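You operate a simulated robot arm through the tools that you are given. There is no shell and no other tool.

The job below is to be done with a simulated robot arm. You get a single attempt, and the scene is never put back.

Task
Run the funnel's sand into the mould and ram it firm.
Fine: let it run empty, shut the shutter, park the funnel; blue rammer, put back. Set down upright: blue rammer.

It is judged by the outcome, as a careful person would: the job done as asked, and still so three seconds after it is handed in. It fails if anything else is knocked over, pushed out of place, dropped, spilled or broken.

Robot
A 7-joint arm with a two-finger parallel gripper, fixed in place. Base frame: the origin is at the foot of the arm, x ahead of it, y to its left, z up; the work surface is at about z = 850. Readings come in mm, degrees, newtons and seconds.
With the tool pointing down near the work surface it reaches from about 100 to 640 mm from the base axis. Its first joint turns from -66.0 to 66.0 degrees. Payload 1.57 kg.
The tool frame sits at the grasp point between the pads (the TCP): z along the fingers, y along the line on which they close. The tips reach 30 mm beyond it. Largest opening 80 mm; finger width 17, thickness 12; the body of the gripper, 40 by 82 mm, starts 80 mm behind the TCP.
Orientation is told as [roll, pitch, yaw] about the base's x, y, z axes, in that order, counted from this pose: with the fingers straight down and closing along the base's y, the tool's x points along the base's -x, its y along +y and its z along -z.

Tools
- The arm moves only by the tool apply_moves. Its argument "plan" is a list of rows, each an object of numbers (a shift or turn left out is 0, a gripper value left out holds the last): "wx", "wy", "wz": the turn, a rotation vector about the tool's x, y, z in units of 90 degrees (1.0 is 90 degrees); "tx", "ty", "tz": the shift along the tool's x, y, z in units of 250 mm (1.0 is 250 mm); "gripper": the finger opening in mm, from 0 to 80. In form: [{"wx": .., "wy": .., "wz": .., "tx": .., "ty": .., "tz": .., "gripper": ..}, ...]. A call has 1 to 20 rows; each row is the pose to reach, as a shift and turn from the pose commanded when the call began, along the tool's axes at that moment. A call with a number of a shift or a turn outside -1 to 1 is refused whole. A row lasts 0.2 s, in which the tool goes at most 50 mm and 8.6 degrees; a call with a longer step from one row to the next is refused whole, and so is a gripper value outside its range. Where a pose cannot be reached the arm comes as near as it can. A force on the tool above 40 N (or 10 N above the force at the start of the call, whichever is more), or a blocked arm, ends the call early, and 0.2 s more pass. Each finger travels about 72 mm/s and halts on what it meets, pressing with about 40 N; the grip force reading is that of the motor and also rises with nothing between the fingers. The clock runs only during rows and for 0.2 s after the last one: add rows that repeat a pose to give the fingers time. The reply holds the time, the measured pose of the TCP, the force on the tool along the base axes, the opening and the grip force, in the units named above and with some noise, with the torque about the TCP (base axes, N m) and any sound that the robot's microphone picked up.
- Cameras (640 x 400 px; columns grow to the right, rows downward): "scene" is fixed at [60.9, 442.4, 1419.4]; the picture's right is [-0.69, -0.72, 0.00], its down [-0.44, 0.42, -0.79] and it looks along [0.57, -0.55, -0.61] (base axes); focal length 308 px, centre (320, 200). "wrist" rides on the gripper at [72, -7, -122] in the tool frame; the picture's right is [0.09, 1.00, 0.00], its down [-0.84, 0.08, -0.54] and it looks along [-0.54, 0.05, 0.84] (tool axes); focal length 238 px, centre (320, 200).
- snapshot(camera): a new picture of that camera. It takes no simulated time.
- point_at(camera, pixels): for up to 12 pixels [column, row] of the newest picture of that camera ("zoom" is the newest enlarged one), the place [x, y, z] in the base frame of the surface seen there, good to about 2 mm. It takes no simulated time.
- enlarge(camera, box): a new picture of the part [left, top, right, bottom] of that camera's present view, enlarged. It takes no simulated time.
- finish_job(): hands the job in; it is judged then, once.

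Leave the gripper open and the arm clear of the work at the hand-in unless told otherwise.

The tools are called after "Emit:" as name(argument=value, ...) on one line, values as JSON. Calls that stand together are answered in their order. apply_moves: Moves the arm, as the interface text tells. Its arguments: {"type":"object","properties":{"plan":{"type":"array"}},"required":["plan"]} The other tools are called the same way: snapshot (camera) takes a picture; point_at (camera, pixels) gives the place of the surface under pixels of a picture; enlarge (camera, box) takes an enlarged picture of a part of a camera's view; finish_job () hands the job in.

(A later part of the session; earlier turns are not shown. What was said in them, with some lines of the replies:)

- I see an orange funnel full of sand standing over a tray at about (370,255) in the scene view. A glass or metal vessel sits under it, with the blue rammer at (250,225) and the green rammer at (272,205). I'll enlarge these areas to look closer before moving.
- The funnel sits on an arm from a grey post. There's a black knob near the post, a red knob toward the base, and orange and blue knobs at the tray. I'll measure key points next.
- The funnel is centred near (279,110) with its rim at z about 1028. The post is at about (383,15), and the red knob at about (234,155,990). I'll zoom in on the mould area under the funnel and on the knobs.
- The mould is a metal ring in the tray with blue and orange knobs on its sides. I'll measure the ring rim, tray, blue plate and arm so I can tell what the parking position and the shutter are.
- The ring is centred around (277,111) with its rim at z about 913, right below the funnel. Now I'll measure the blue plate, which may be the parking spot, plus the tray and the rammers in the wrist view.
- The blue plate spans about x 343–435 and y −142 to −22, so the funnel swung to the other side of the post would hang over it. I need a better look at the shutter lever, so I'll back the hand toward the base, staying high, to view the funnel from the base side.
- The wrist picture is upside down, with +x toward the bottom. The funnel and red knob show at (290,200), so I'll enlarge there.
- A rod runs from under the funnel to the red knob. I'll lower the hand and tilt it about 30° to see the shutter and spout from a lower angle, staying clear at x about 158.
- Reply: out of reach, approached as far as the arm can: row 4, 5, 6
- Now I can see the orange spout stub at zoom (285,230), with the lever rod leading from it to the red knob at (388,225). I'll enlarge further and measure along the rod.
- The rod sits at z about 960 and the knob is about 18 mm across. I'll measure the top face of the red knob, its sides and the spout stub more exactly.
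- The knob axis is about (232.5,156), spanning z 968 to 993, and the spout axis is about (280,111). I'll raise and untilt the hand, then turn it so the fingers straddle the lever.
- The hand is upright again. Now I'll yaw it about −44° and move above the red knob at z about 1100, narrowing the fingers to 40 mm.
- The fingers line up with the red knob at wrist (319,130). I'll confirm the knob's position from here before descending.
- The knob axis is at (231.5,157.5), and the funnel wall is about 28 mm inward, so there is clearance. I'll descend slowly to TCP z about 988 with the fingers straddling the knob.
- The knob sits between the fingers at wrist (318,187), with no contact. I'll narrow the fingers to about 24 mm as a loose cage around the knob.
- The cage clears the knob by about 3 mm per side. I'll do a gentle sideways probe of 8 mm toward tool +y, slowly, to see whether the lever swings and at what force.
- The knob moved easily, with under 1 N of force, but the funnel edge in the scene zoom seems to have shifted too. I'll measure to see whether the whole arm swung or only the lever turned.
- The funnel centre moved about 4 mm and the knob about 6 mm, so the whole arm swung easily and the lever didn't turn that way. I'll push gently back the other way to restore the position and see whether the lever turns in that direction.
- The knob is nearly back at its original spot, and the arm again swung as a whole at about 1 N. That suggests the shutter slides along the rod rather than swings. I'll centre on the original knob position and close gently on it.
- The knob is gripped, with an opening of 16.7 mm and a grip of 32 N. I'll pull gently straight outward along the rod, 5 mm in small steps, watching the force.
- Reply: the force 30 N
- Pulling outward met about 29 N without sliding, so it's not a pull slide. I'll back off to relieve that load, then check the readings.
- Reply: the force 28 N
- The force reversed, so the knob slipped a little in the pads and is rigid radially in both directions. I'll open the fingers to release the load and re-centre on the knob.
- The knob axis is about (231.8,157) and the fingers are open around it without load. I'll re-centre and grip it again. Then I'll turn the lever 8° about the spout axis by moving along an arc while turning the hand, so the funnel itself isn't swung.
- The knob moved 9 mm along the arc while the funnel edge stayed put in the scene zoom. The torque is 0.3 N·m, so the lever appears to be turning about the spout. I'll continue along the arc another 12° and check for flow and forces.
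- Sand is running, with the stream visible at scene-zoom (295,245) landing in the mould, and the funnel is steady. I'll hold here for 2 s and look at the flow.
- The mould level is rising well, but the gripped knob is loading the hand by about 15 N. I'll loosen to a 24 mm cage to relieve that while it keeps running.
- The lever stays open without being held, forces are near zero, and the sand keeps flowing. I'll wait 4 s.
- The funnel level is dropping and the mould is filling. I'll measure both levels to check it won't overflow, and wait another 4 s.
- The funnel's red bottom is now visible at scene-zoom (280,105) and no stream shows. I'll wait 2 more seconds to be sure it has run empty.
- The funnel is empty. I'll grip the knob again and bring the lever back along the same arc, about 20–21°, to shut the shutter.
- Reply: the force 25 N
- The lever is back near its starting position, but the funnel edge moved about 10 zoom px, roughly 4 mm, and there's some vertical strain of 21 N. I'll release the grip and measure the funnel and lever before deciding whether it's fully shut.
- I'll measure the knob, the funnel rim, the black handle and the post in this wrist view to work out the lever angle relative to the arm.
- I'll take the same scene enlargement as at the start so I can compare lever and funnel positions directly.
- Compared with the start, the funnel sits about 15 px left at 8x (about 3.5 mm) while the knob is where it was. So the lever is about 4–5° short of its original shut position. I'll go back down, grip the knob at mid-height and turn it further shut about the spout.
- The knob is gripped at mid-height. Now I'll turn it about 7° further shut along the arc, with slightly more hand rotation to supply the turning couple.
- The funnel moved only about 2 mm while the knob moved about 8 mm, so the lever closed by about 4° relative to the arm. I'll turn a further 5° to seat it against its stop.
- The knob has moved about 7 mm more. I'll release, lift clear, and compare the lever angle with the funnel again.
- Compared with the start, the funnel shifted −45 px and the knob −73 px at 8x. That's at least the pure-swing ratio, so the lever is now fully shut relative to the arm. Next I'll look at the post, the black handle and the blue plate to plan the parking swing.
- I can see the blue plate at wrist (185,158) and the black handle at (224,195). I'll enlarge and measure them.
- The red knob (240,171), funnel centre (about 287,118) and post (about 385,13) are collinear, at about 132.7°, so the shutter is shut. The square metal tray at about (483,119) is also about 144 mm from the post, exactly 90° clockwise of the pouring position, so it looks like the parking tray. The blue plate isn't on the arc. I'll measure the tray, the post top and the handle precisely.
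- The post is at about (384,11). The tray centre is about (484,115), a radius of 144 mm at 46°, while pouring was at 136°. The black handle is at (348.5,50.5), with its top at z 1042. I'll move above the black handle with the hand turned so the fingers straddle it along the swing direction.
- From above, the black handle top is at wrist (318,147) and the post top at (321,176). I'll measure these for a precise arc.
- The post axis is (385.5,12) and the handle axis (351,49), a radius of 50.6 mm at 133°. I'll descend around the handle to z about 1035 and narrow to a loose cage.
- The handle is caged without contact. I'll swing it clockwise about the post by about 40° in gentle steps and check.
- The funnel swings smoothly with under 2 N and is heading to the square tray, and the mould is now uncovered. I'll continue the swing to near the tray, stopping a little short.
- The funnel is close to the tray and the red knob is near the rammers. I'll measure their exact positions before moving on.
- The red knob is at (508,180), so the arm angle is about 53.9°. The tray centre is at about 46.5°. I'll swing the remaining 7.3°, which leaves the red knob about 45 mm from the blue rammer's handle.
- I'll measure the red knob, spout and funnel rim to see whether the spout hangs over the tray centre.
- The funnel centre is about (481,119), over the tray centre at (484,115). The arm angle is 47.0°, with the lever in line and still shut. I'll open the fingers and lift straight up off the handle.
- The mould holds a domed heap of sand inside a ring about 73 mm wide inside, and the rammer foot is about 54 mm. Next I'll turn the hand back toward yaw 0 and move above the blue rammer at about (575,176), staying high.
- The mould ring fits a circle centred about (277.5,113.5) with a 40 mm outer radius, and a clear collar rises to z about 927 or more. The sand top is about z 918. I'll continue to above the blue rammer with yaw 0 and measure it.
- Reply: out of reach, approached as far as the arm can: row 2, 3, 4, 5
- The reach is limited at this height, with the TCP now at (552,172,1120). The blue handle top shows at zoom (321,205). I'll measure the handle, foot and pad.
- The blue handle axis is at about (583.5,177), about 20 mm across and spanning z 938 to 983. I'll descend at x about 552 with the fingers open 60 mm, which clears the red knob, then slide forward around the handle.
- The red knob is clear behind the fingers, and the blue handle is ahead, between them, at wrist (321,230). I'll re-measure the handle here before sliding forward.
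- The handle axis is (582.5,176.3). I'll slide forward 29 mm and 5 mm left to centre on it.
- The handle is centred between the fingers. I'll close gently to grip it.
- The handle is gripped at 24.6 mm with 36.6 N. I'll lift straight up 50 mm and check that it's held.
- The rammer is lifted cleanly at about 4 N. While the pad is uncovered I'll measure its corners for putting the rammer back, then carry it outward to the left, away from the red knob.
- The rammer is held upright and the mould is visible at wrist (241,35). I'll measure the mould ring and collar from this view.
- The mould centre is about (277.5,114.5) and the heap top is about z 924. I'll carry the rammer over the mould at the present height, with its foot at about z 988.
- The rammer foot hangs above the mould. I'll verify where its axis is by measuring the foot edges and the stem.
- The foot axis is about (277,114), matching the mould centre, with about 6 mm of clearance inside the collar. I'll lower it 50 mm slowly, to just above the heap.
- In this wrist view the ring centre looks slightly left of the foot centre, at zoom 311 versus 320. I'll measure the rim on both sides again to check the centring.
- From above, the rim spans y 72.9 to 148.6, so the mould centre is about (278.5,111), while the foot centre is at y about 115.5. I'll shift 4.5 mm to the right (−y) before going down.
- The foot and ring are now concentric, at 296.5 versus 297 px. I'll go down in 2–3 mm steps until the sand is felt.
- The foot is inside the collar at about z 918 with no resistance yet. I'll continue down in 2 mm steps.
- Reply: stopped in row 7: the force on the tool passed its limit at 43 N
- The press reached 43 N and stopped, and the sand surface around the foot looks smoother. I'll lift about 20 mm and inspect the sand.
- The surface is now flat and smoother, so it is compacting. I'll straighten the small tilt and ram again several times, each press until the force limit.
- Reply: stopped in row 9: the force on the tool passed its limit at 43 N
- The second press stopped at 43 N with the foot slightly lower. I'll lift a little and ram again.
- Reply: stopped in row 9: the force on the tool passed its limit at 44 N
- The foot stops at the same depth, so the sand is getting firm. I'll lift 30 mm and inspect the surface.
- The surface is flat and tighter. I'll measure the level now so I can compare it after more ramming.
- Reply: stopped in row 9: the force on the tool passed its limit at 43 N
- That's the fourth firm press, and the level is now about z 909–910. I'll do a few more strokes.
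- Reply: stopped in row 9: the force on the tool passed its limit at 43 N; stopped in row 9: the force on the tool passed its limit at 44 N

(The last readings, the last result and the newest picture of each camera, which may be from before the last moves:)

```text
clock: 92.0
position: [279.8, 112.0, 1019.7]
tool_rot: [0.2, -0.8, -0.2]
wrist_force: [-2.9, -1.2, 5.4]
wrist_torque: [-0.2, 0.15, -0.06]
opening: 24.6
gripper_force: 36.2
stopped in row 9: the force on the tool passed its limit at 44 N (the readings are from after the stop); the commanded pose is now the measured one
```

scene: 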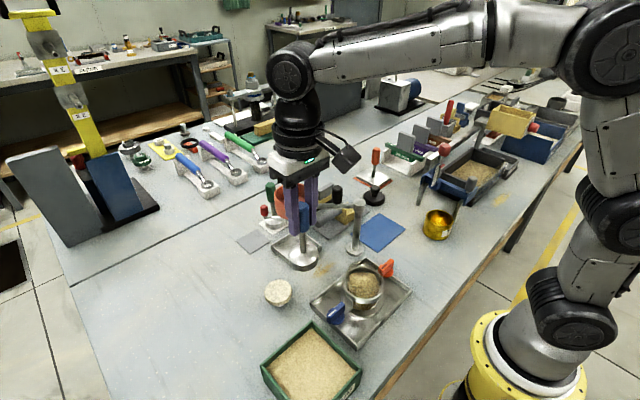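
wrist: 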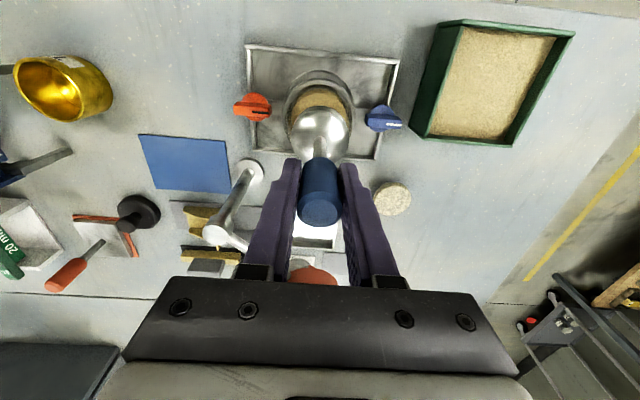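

Strokes 5 and 6 both stopped at 43–44 N at the same depth (TCP z 1019.7). I'll lift clear and inspect the sand.

Emit:
apply_moves(plan=[{"tz": -0.03}, {"tz": -0.08}, {"tz": -0.14}, {"tz": -0.2, "wy": 0.0089, "wx": 0.0022}, {"tz": -0.26, "wy": 0.0089, "wx": 0.0022}, {"tz": -0.32, "wy": 0.0089, "wx": 0.0022}, {"tz": -0.32, "wy": 0.0089, "wx": 0.0022}])

Emit:
enlarge(camera="scene", box=[335, 220, 395, 310])

Emit:
snapshot(camera="wrist")

Emit:
enlarge(camera="wrist", box=[275, 55, 365, 165])

```text
clock: 93.6
position: [278.3, 110.2, 1099.9]
tool_rot: [0.0, 0.2, -0.2]
wrist_force: [-0.3, 0.5, -3.7]
wrist_torque: [0.02, -0.01, 0.0]
opening: 24.5
gripper_force: 36.0
```

```text
4.44 times, centred on (365, 265) of scene
```

zoom: 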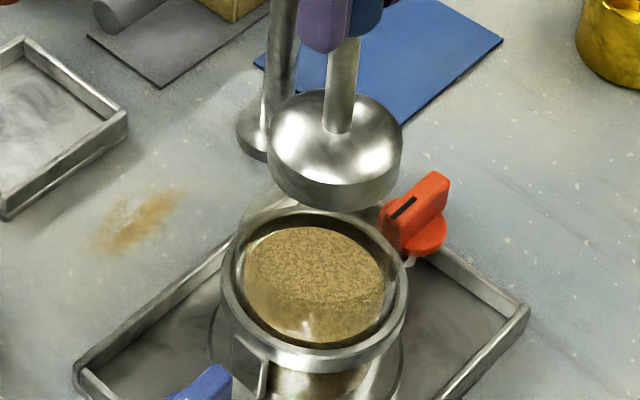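

```text
taken
```

wrist: 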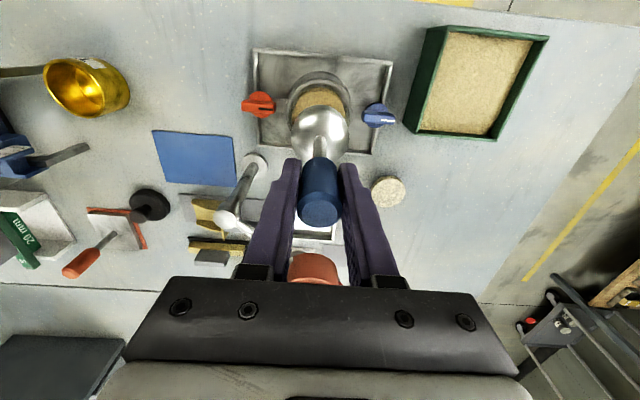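

```text
3.64 times, centred on (320, 110) of wrist
```

zoom: 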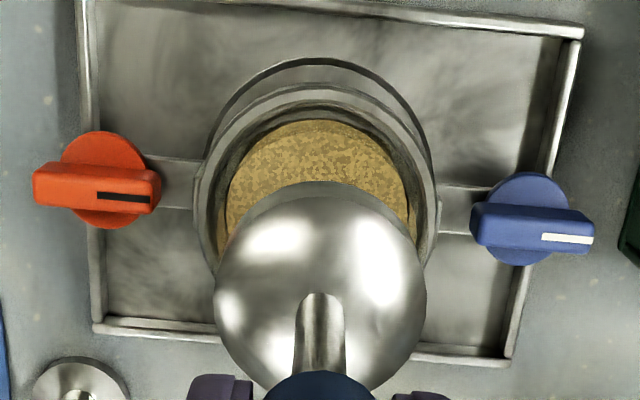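

The surface is flat and dense with no spill around the mould. I'll measure the level again to judge whether it's still sinking.

Emit:
point_at(camera="wrist", pixels=[[320, 93], [310, 96], [332, 96], [302, 103], [340, 103]])

Emit:
enlarge(camera="scene", box=[345, 260, 385, 300])

Emit:
point_at(camera="zoom", pixels=[[320, 150], [250, 180], [380, 180], [320, 110], [300, 230], [360, 230]])

```text
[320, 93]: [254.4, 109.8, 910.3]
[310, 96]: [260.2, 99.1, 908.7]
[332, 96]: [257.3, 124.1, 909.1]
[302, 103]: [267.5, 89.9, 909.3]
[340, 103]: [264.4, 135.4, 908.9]
```

```text
10.00 times, centred on (365, 280) of scene
```

zoom: 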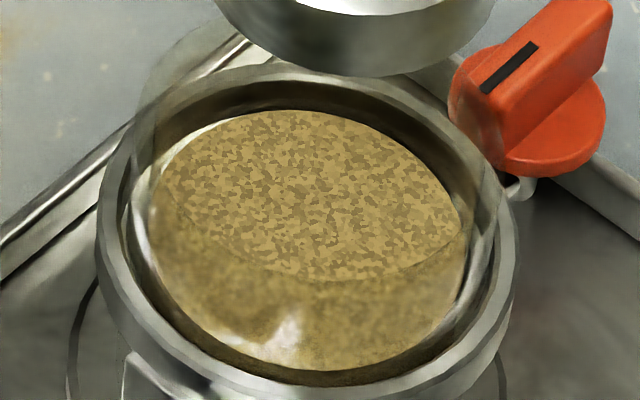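

```text
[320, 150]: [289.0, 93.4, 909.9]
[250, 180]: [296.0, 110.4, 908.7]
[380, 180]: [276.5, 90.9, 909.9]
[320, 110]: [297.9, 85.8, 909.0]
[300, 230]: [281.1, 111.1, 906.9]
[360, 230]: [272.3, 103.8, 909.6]
```

The level is steady at about z 909 after repeated presses at over 43 N, and flat, so the sand is firm. I'll carry the rammer back along the same outer path, left of the parked funnel, toward its pad.

Emit:
apply_moves(plan=[{"tx": -0.05, "ty": 0.06}, {"tx": -0.1, "ty": 0.12}, {"tx": -0.15, "ty": 0.18}, {"tx": -0.2, "ty": 0.24}, {"tx": -0.25, "ty": 0.3}, {"tx": -0.295, "ty": 0.355}, {"tx": -0.36, "ty": 0.4}, {"tx": -0.44, "ty": 0.44}, {"tx": -0.52, "ty": 0.475}, {"tx": -0.6, "ty": 0.5, "tz": 0.03}, {"tx": -0.68, "ty": 0.52, "tz": 0.06}, {"tx": -0.76, "ty": 0.53, "tz": 0.09}, {"tx": -0.84, "ty": 0.535, "tz": 0.12}, {"tx": -0.91, "ty": 0.535, "tz": 0.14}, {"tx": -0.967, "ty": 0.531, "tz": 0.16}, {"tx": -0.967, "ty": 0.531, "tz": 0.16}])

Emit:
snapshot(camera="scene")

Emit:
snapshot(camera="wrist")

```text
clock: 97.0
position: [520.4, 243.0, 1059.7]
tool_rot: [0.1, 0.0, -0.2]
wrist_force: [0.0, 0.1, -4.8]
wrist_torque: [0.02, -0.03, -0.01]
opening: 24.5
gripper_force: 37.0
```

```text
taken
```

scene: 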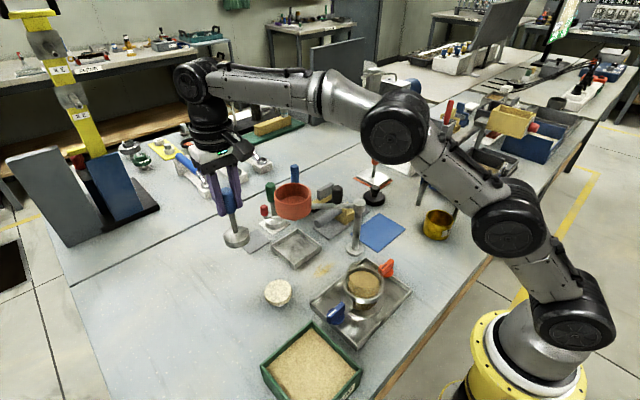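

```text
taken
```

wrist: 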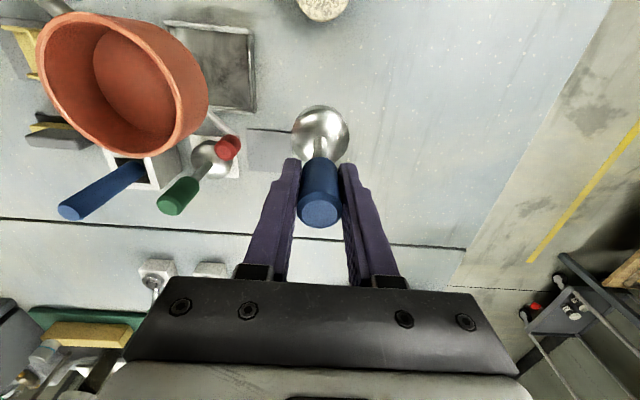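

The rammer is near its pad, visible at wrist (268,150). I'll move over the pad on a path that bulges away from the red knob, with the foot still about 45 mm above the pad.

Emit:
apply_moves(plan=[{"tx": -0.058, "ty": -0.028, "tz": 0.059}, {"tx": -0.118, "ty": -0.072, "tz": 0.119}, {"tx": -0.17, "ty": -0.132, "tz": 0.159}, {"tx": -0.218, "ty": -0.2, "tz": 0.191}, {"tx": -0.248, "ty": -0.264, "tz": 0.207}, {"tx": -0.248, "ty": -0.264, "tz": 0.207}, {"tx": -0.248, "ty": -0.264, "tz": 0.207}])

Emit:
enlarge(camera="scene", box=[215, 160, 325, 270])

Emit:
snapshot(camera="wrist")

Emit:
enlarge(camera="wrist", box=[250, 70, 390, 230])

```text
clock: 98.6
position: [583.0, 176.6, 1006.7]
tool_rot: [0.0, 0.0, -0.2]
wrist_force: [-0.2, 0.7, -3.7]
wrist_torque: [-0.03, 0.01, 0.01]
opening: 24.4
gripper_force: 36.2
```

```text
3.64 times, centred on (270, 215) of scene
```

zoom: 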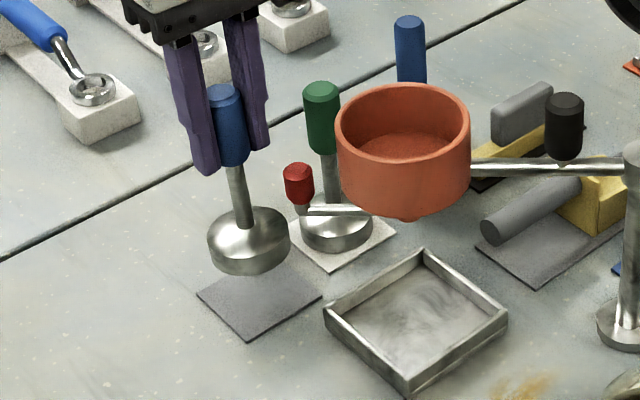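

```text
taken
```

wrist: 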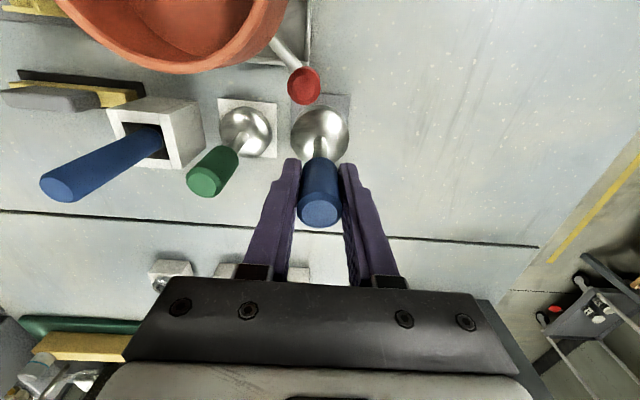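

```text
2.50 times, centred on (320, 150) of wrist
```

zoom: 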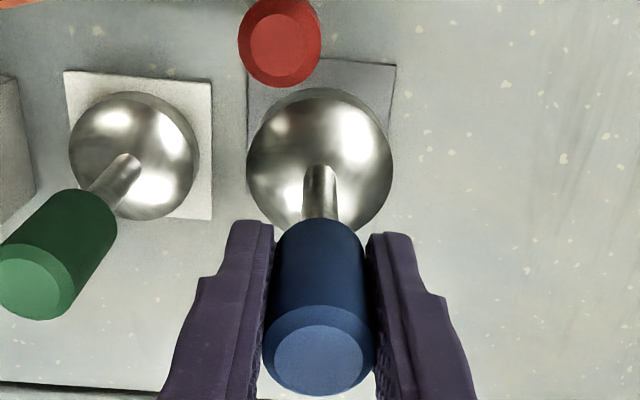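

The foot is centred over the grey pad. I'll lower it 40 mm gently, slowing for the last few millimetres.

Emit:
apply_moves(plan=[{"tz": 0.025}, {"tz": 0.05}, {"tz": 0.075}, {"tz": 0.1}, {"tz": 0.12}, {"tz": 0.136}, {"tz": 0.148}, {"tz": 0.156}, {"tz": 0.162}, {"tz": 0.162}])

Emit:
enlarge(camera="scene", box=[215, 160, 325, 270])

```text
clock: 100.8
position: [582.4, 177.1, 966.4]
tool_rot: [0.0, 0.1, -0.2]
wrist_force: [0.0, -0.2, -3.6]
wrist_torque: [0.0, 0.0, 0.01]
opening: 24.4
gripper_force: 36.0
```

```text
3.64 times, centred on (270, 215) of scene
```

zoom: 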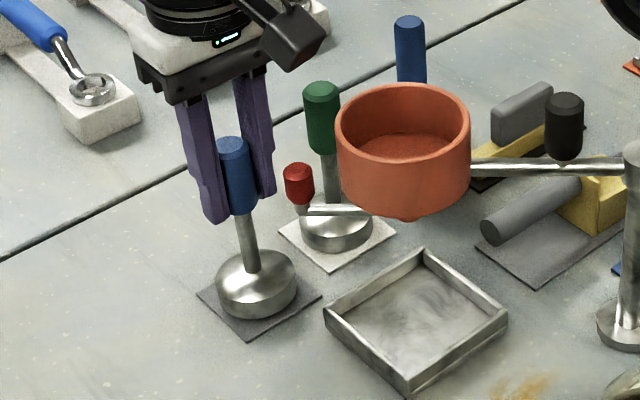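

The foot is just above the pad and still hanging, with force at −3.6 N. I'll lower it in 0.5 mm steps until the weight comes off.

Emit:
apply_moves(plan=[{"tz": 0.002}, {"tz": 0.004}, {"tz": 0.006}, {"tz": 0.008}, {"tz": 0.01}, {"tz": 0.01}])

```text
clock: 102.2
position: [580.7, 177.3, 965.1]
tool_rot: [0.0, 0.1, -0.1]
wrist_force: [0.3, -0.2, -4.4]
wrist_torque: [-0.01, -0.01, -0.01]
opening: 24.2
gripper_force: 36.4
```

Still hanging at −4.4 N. I'll continue in small steps.

Emit:
apply_moves(plan=[{"tz": 0.002}, {"tz": 0.004}, {"tz": 0.006}, {"tz": 0.008}, {"tz": 0.01}, {"tz": 0.01}])

```text
clock: 103.6
position: [582.1, 176.2, 964.2]
tool_rot: [-0.1, -0.1, -0.2]
wrist_force: [-7.2, -4.1, 9.6]
wrist_torque: [-0.46, 0.45, -0.15]
opening: 24.7
gripper_force: 36.2
```

Contact is made, with force now +9.6 N. I'll back off 0.7 mm and open the fingers slowly to release it upright.

Emit:
apply_moves(plan=[{"tz": -0.003}, {"tz": -0.003}])

Emit:
apply_moves(plan=[{"gripper": 24}, {"gripper": 28}, {"gripper": 34}, {"gripper": 42}, {"gripper": 52}, {"gripper": 60}, {"gripper": 60}])

Emit:
enlarge(camera="scene", box=[215, 160, 325, 270])

Emit:
snapshot(camera="wrist")

```text
clock: 104.2
position: [581.4, 176.8, 963.3]
tool_rot: [0.0, -0.1, -0.2]
wrist_force: [-7.0, -4.7, 11.2]
wrist_torque: [-0.57, 0.44, -0.12]
opening: 24.4
gripper_force: 36.8
```

```text
clock: 105.8
position: [581.5, 177.9, 962.6]
tool_rot: [0.0, 0.0, -0.2]
wrist_force: [-0.8, 0.8, -0.7]
wrist_torque: [-0.02, -0.01, 0.0]
opening: 59.9
gripper_force: 0.0
```

```text
3.64 times, centred on (270, 215) of scene
```

zoom: 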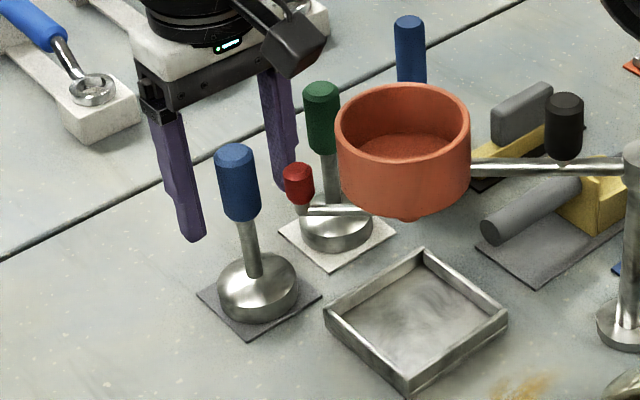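

```text
taken
```

wrist: 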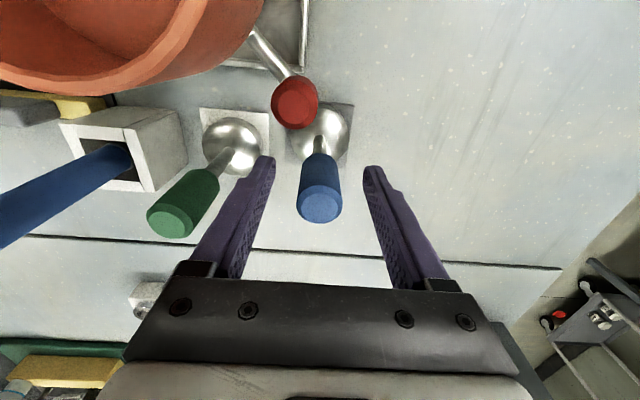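

The blue rammer stands upright on its pad and is released. I'll raise the hand straight up, then back it away high to a clear position.

Emit:
apply_moves(plan=[{"tz": -0.05, "gripper": 60}, {"tz": -0.1}, {"tz": -0.15}, {"tz": -0.2}, {"tx": 0.02, "tz": -0.28}, {"tx": 0.06, "tz": -0.37}, {"tx": 0.12, "tz": -0.47}, {"tx": 0.2, "ty": -0.01, "tz": -0.58}, {"tx": 0.3, "ty": -0.03, "tz": -0.68}, {"tx": 0.42, "ty": -0.05, "tz": -0.78}, {"tx": 0.54, "ty": -0.08, "tz": -0.86}, {"tx": 0.66, "ty": -0.1, "tz": -0.92}, {"tx": 0.78, "ty": -0.12, "tz": -0.948, "gripper": 80}, {"tx": 0.884, "ty": -0.132, "tz": -0.948, "gripper": 80}, {"tx": 0.884, "ty": -0.132, "tz": -0.948, "gripper": 80}])

Emit:
snapshot(camera="scene")

Emit:
snapshot(camera="wrist")

Emit:
enlarge(camera="scene", box=[220, 170, 420, 330])

```text
clock: 109.0
position: [362.3, 144.6, 1200.3]
tool_rot: [0.0, 0.0, -0.3]
wrist_force: [-0.3, 0.4, -0.2]
wrist_torque: [0.0, 0.03, 0.0]
opening: 80.1
gripper_force: 0.1
```

```text
taken
```

scene: 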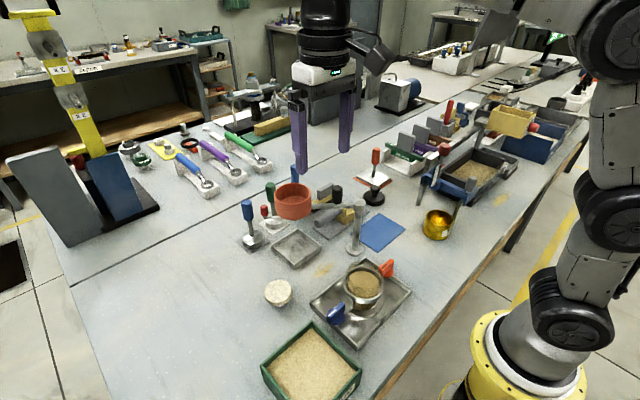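

```text
taken
```

wrist: 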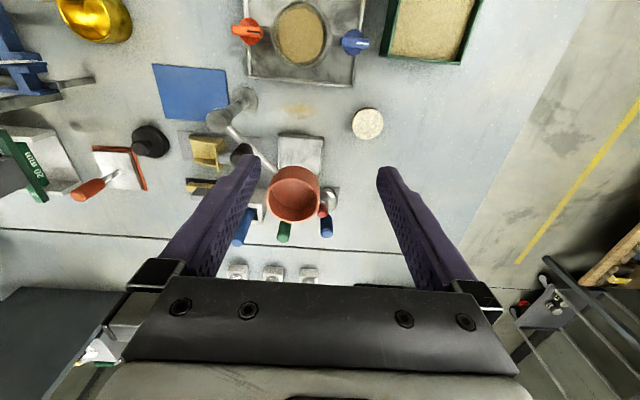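

```text
2.50 times, centred on (320, 250) of scene
```

zoom: 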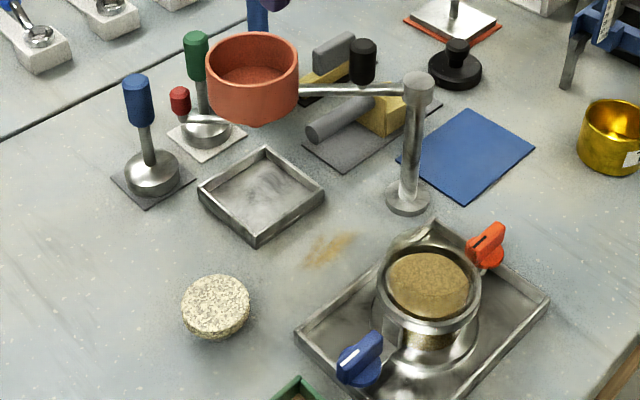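

The arm is clear. For a final check I'll measure the parked funnel, the red lever, the post and the rammer in this view to confirm the shutter is in line and the parking is right.

Emit:
enlarge(camera="wrist", box=[180, 80, 360, 250])

Emit:
point_at(camera="wrist", pixels=[[323, 212], [219, 117], [243, 153], [268, 190], [318, 190], [293, 167], [293, 219], [325, 230], [301, 150], [300, 35], [330, 190], [247, 128]])

Emit:
point_at(camera="scene", pixels=[[264, 206], [246, 202], [252, 240], [356, 202], [271, 219], [277, 215], [296, 219], [364, 210]])

```text
2.35 times, centred on (270, 165) of wrist
```

zoom: 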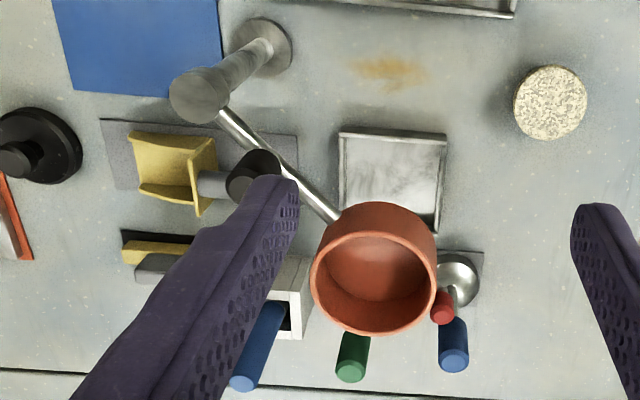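

```text
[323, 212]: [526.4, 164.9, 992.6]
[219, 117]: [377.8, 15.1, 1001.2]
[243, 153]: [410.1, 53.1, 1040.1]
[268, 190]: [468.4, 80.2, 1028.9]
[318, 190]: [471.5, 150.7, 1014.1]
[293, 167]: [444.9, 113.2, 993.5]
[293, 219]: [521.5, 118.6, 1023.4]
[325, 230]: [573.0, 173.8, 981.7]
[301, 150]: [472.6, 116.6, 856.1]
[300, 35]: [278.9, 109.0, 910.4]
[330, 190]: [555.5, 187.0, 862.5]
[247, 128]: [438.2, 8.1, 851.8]
```

```text
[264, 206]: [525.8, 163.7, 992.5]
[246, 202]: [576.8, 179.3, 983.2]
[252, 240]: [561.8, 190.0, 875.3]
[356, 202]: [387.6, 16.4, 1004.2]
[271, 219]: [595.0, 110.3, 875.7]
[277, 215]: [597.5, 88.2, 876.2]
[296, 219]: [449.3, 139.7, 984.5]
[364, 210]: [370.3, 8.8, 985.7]
```

Final checks:
- **Funnel:** empty and parked over the square tray, at about 47.1° from the post.
- **Shutter:** the red lever is in line with the arm at about 47.3°, so it is shut.
- **Sand:** flat and firm in the mould, with no spill.
- **Blue rammer:** upright on its pad.
- **Arm:** clear of the work, with the gripper open.

I'll hand the job in now.

Emit:
finish_job()

```text
The job is handed in.
```

I ran the funnel's sand into the mould, rammed it firm and handed the job in; I haven't seen a verdict.

- **Sand:** the funnel ran empty into the mould, with no spill seen. I rammed it with six presses of about 43 N. The surface ended flat at about z 909 and stopped sinking.
- **Shutter:** it is shut, with the red lever back in line with the funnel arm. The first closing left it about 4–5° short, so I turned it again until it was fully in line.
- **Funnel:** it is parked over the square metal tray. Nothing marked a parking place. I chose the tray because it sits exactly 90° around the post from the pouring position, at the same distance. The blue plate nearby is not on that arc.
- **Blue rammer:** it stands upright on its grey pad where I found it.

While finding out how the shutter worked, I swung the funnel arm a few millimetres each way and pulled the lever with up to about 29 N. Neither caused any visible harm. The orange and blue knobs on the mould were not touched. The gripper is open and the arm is clear.
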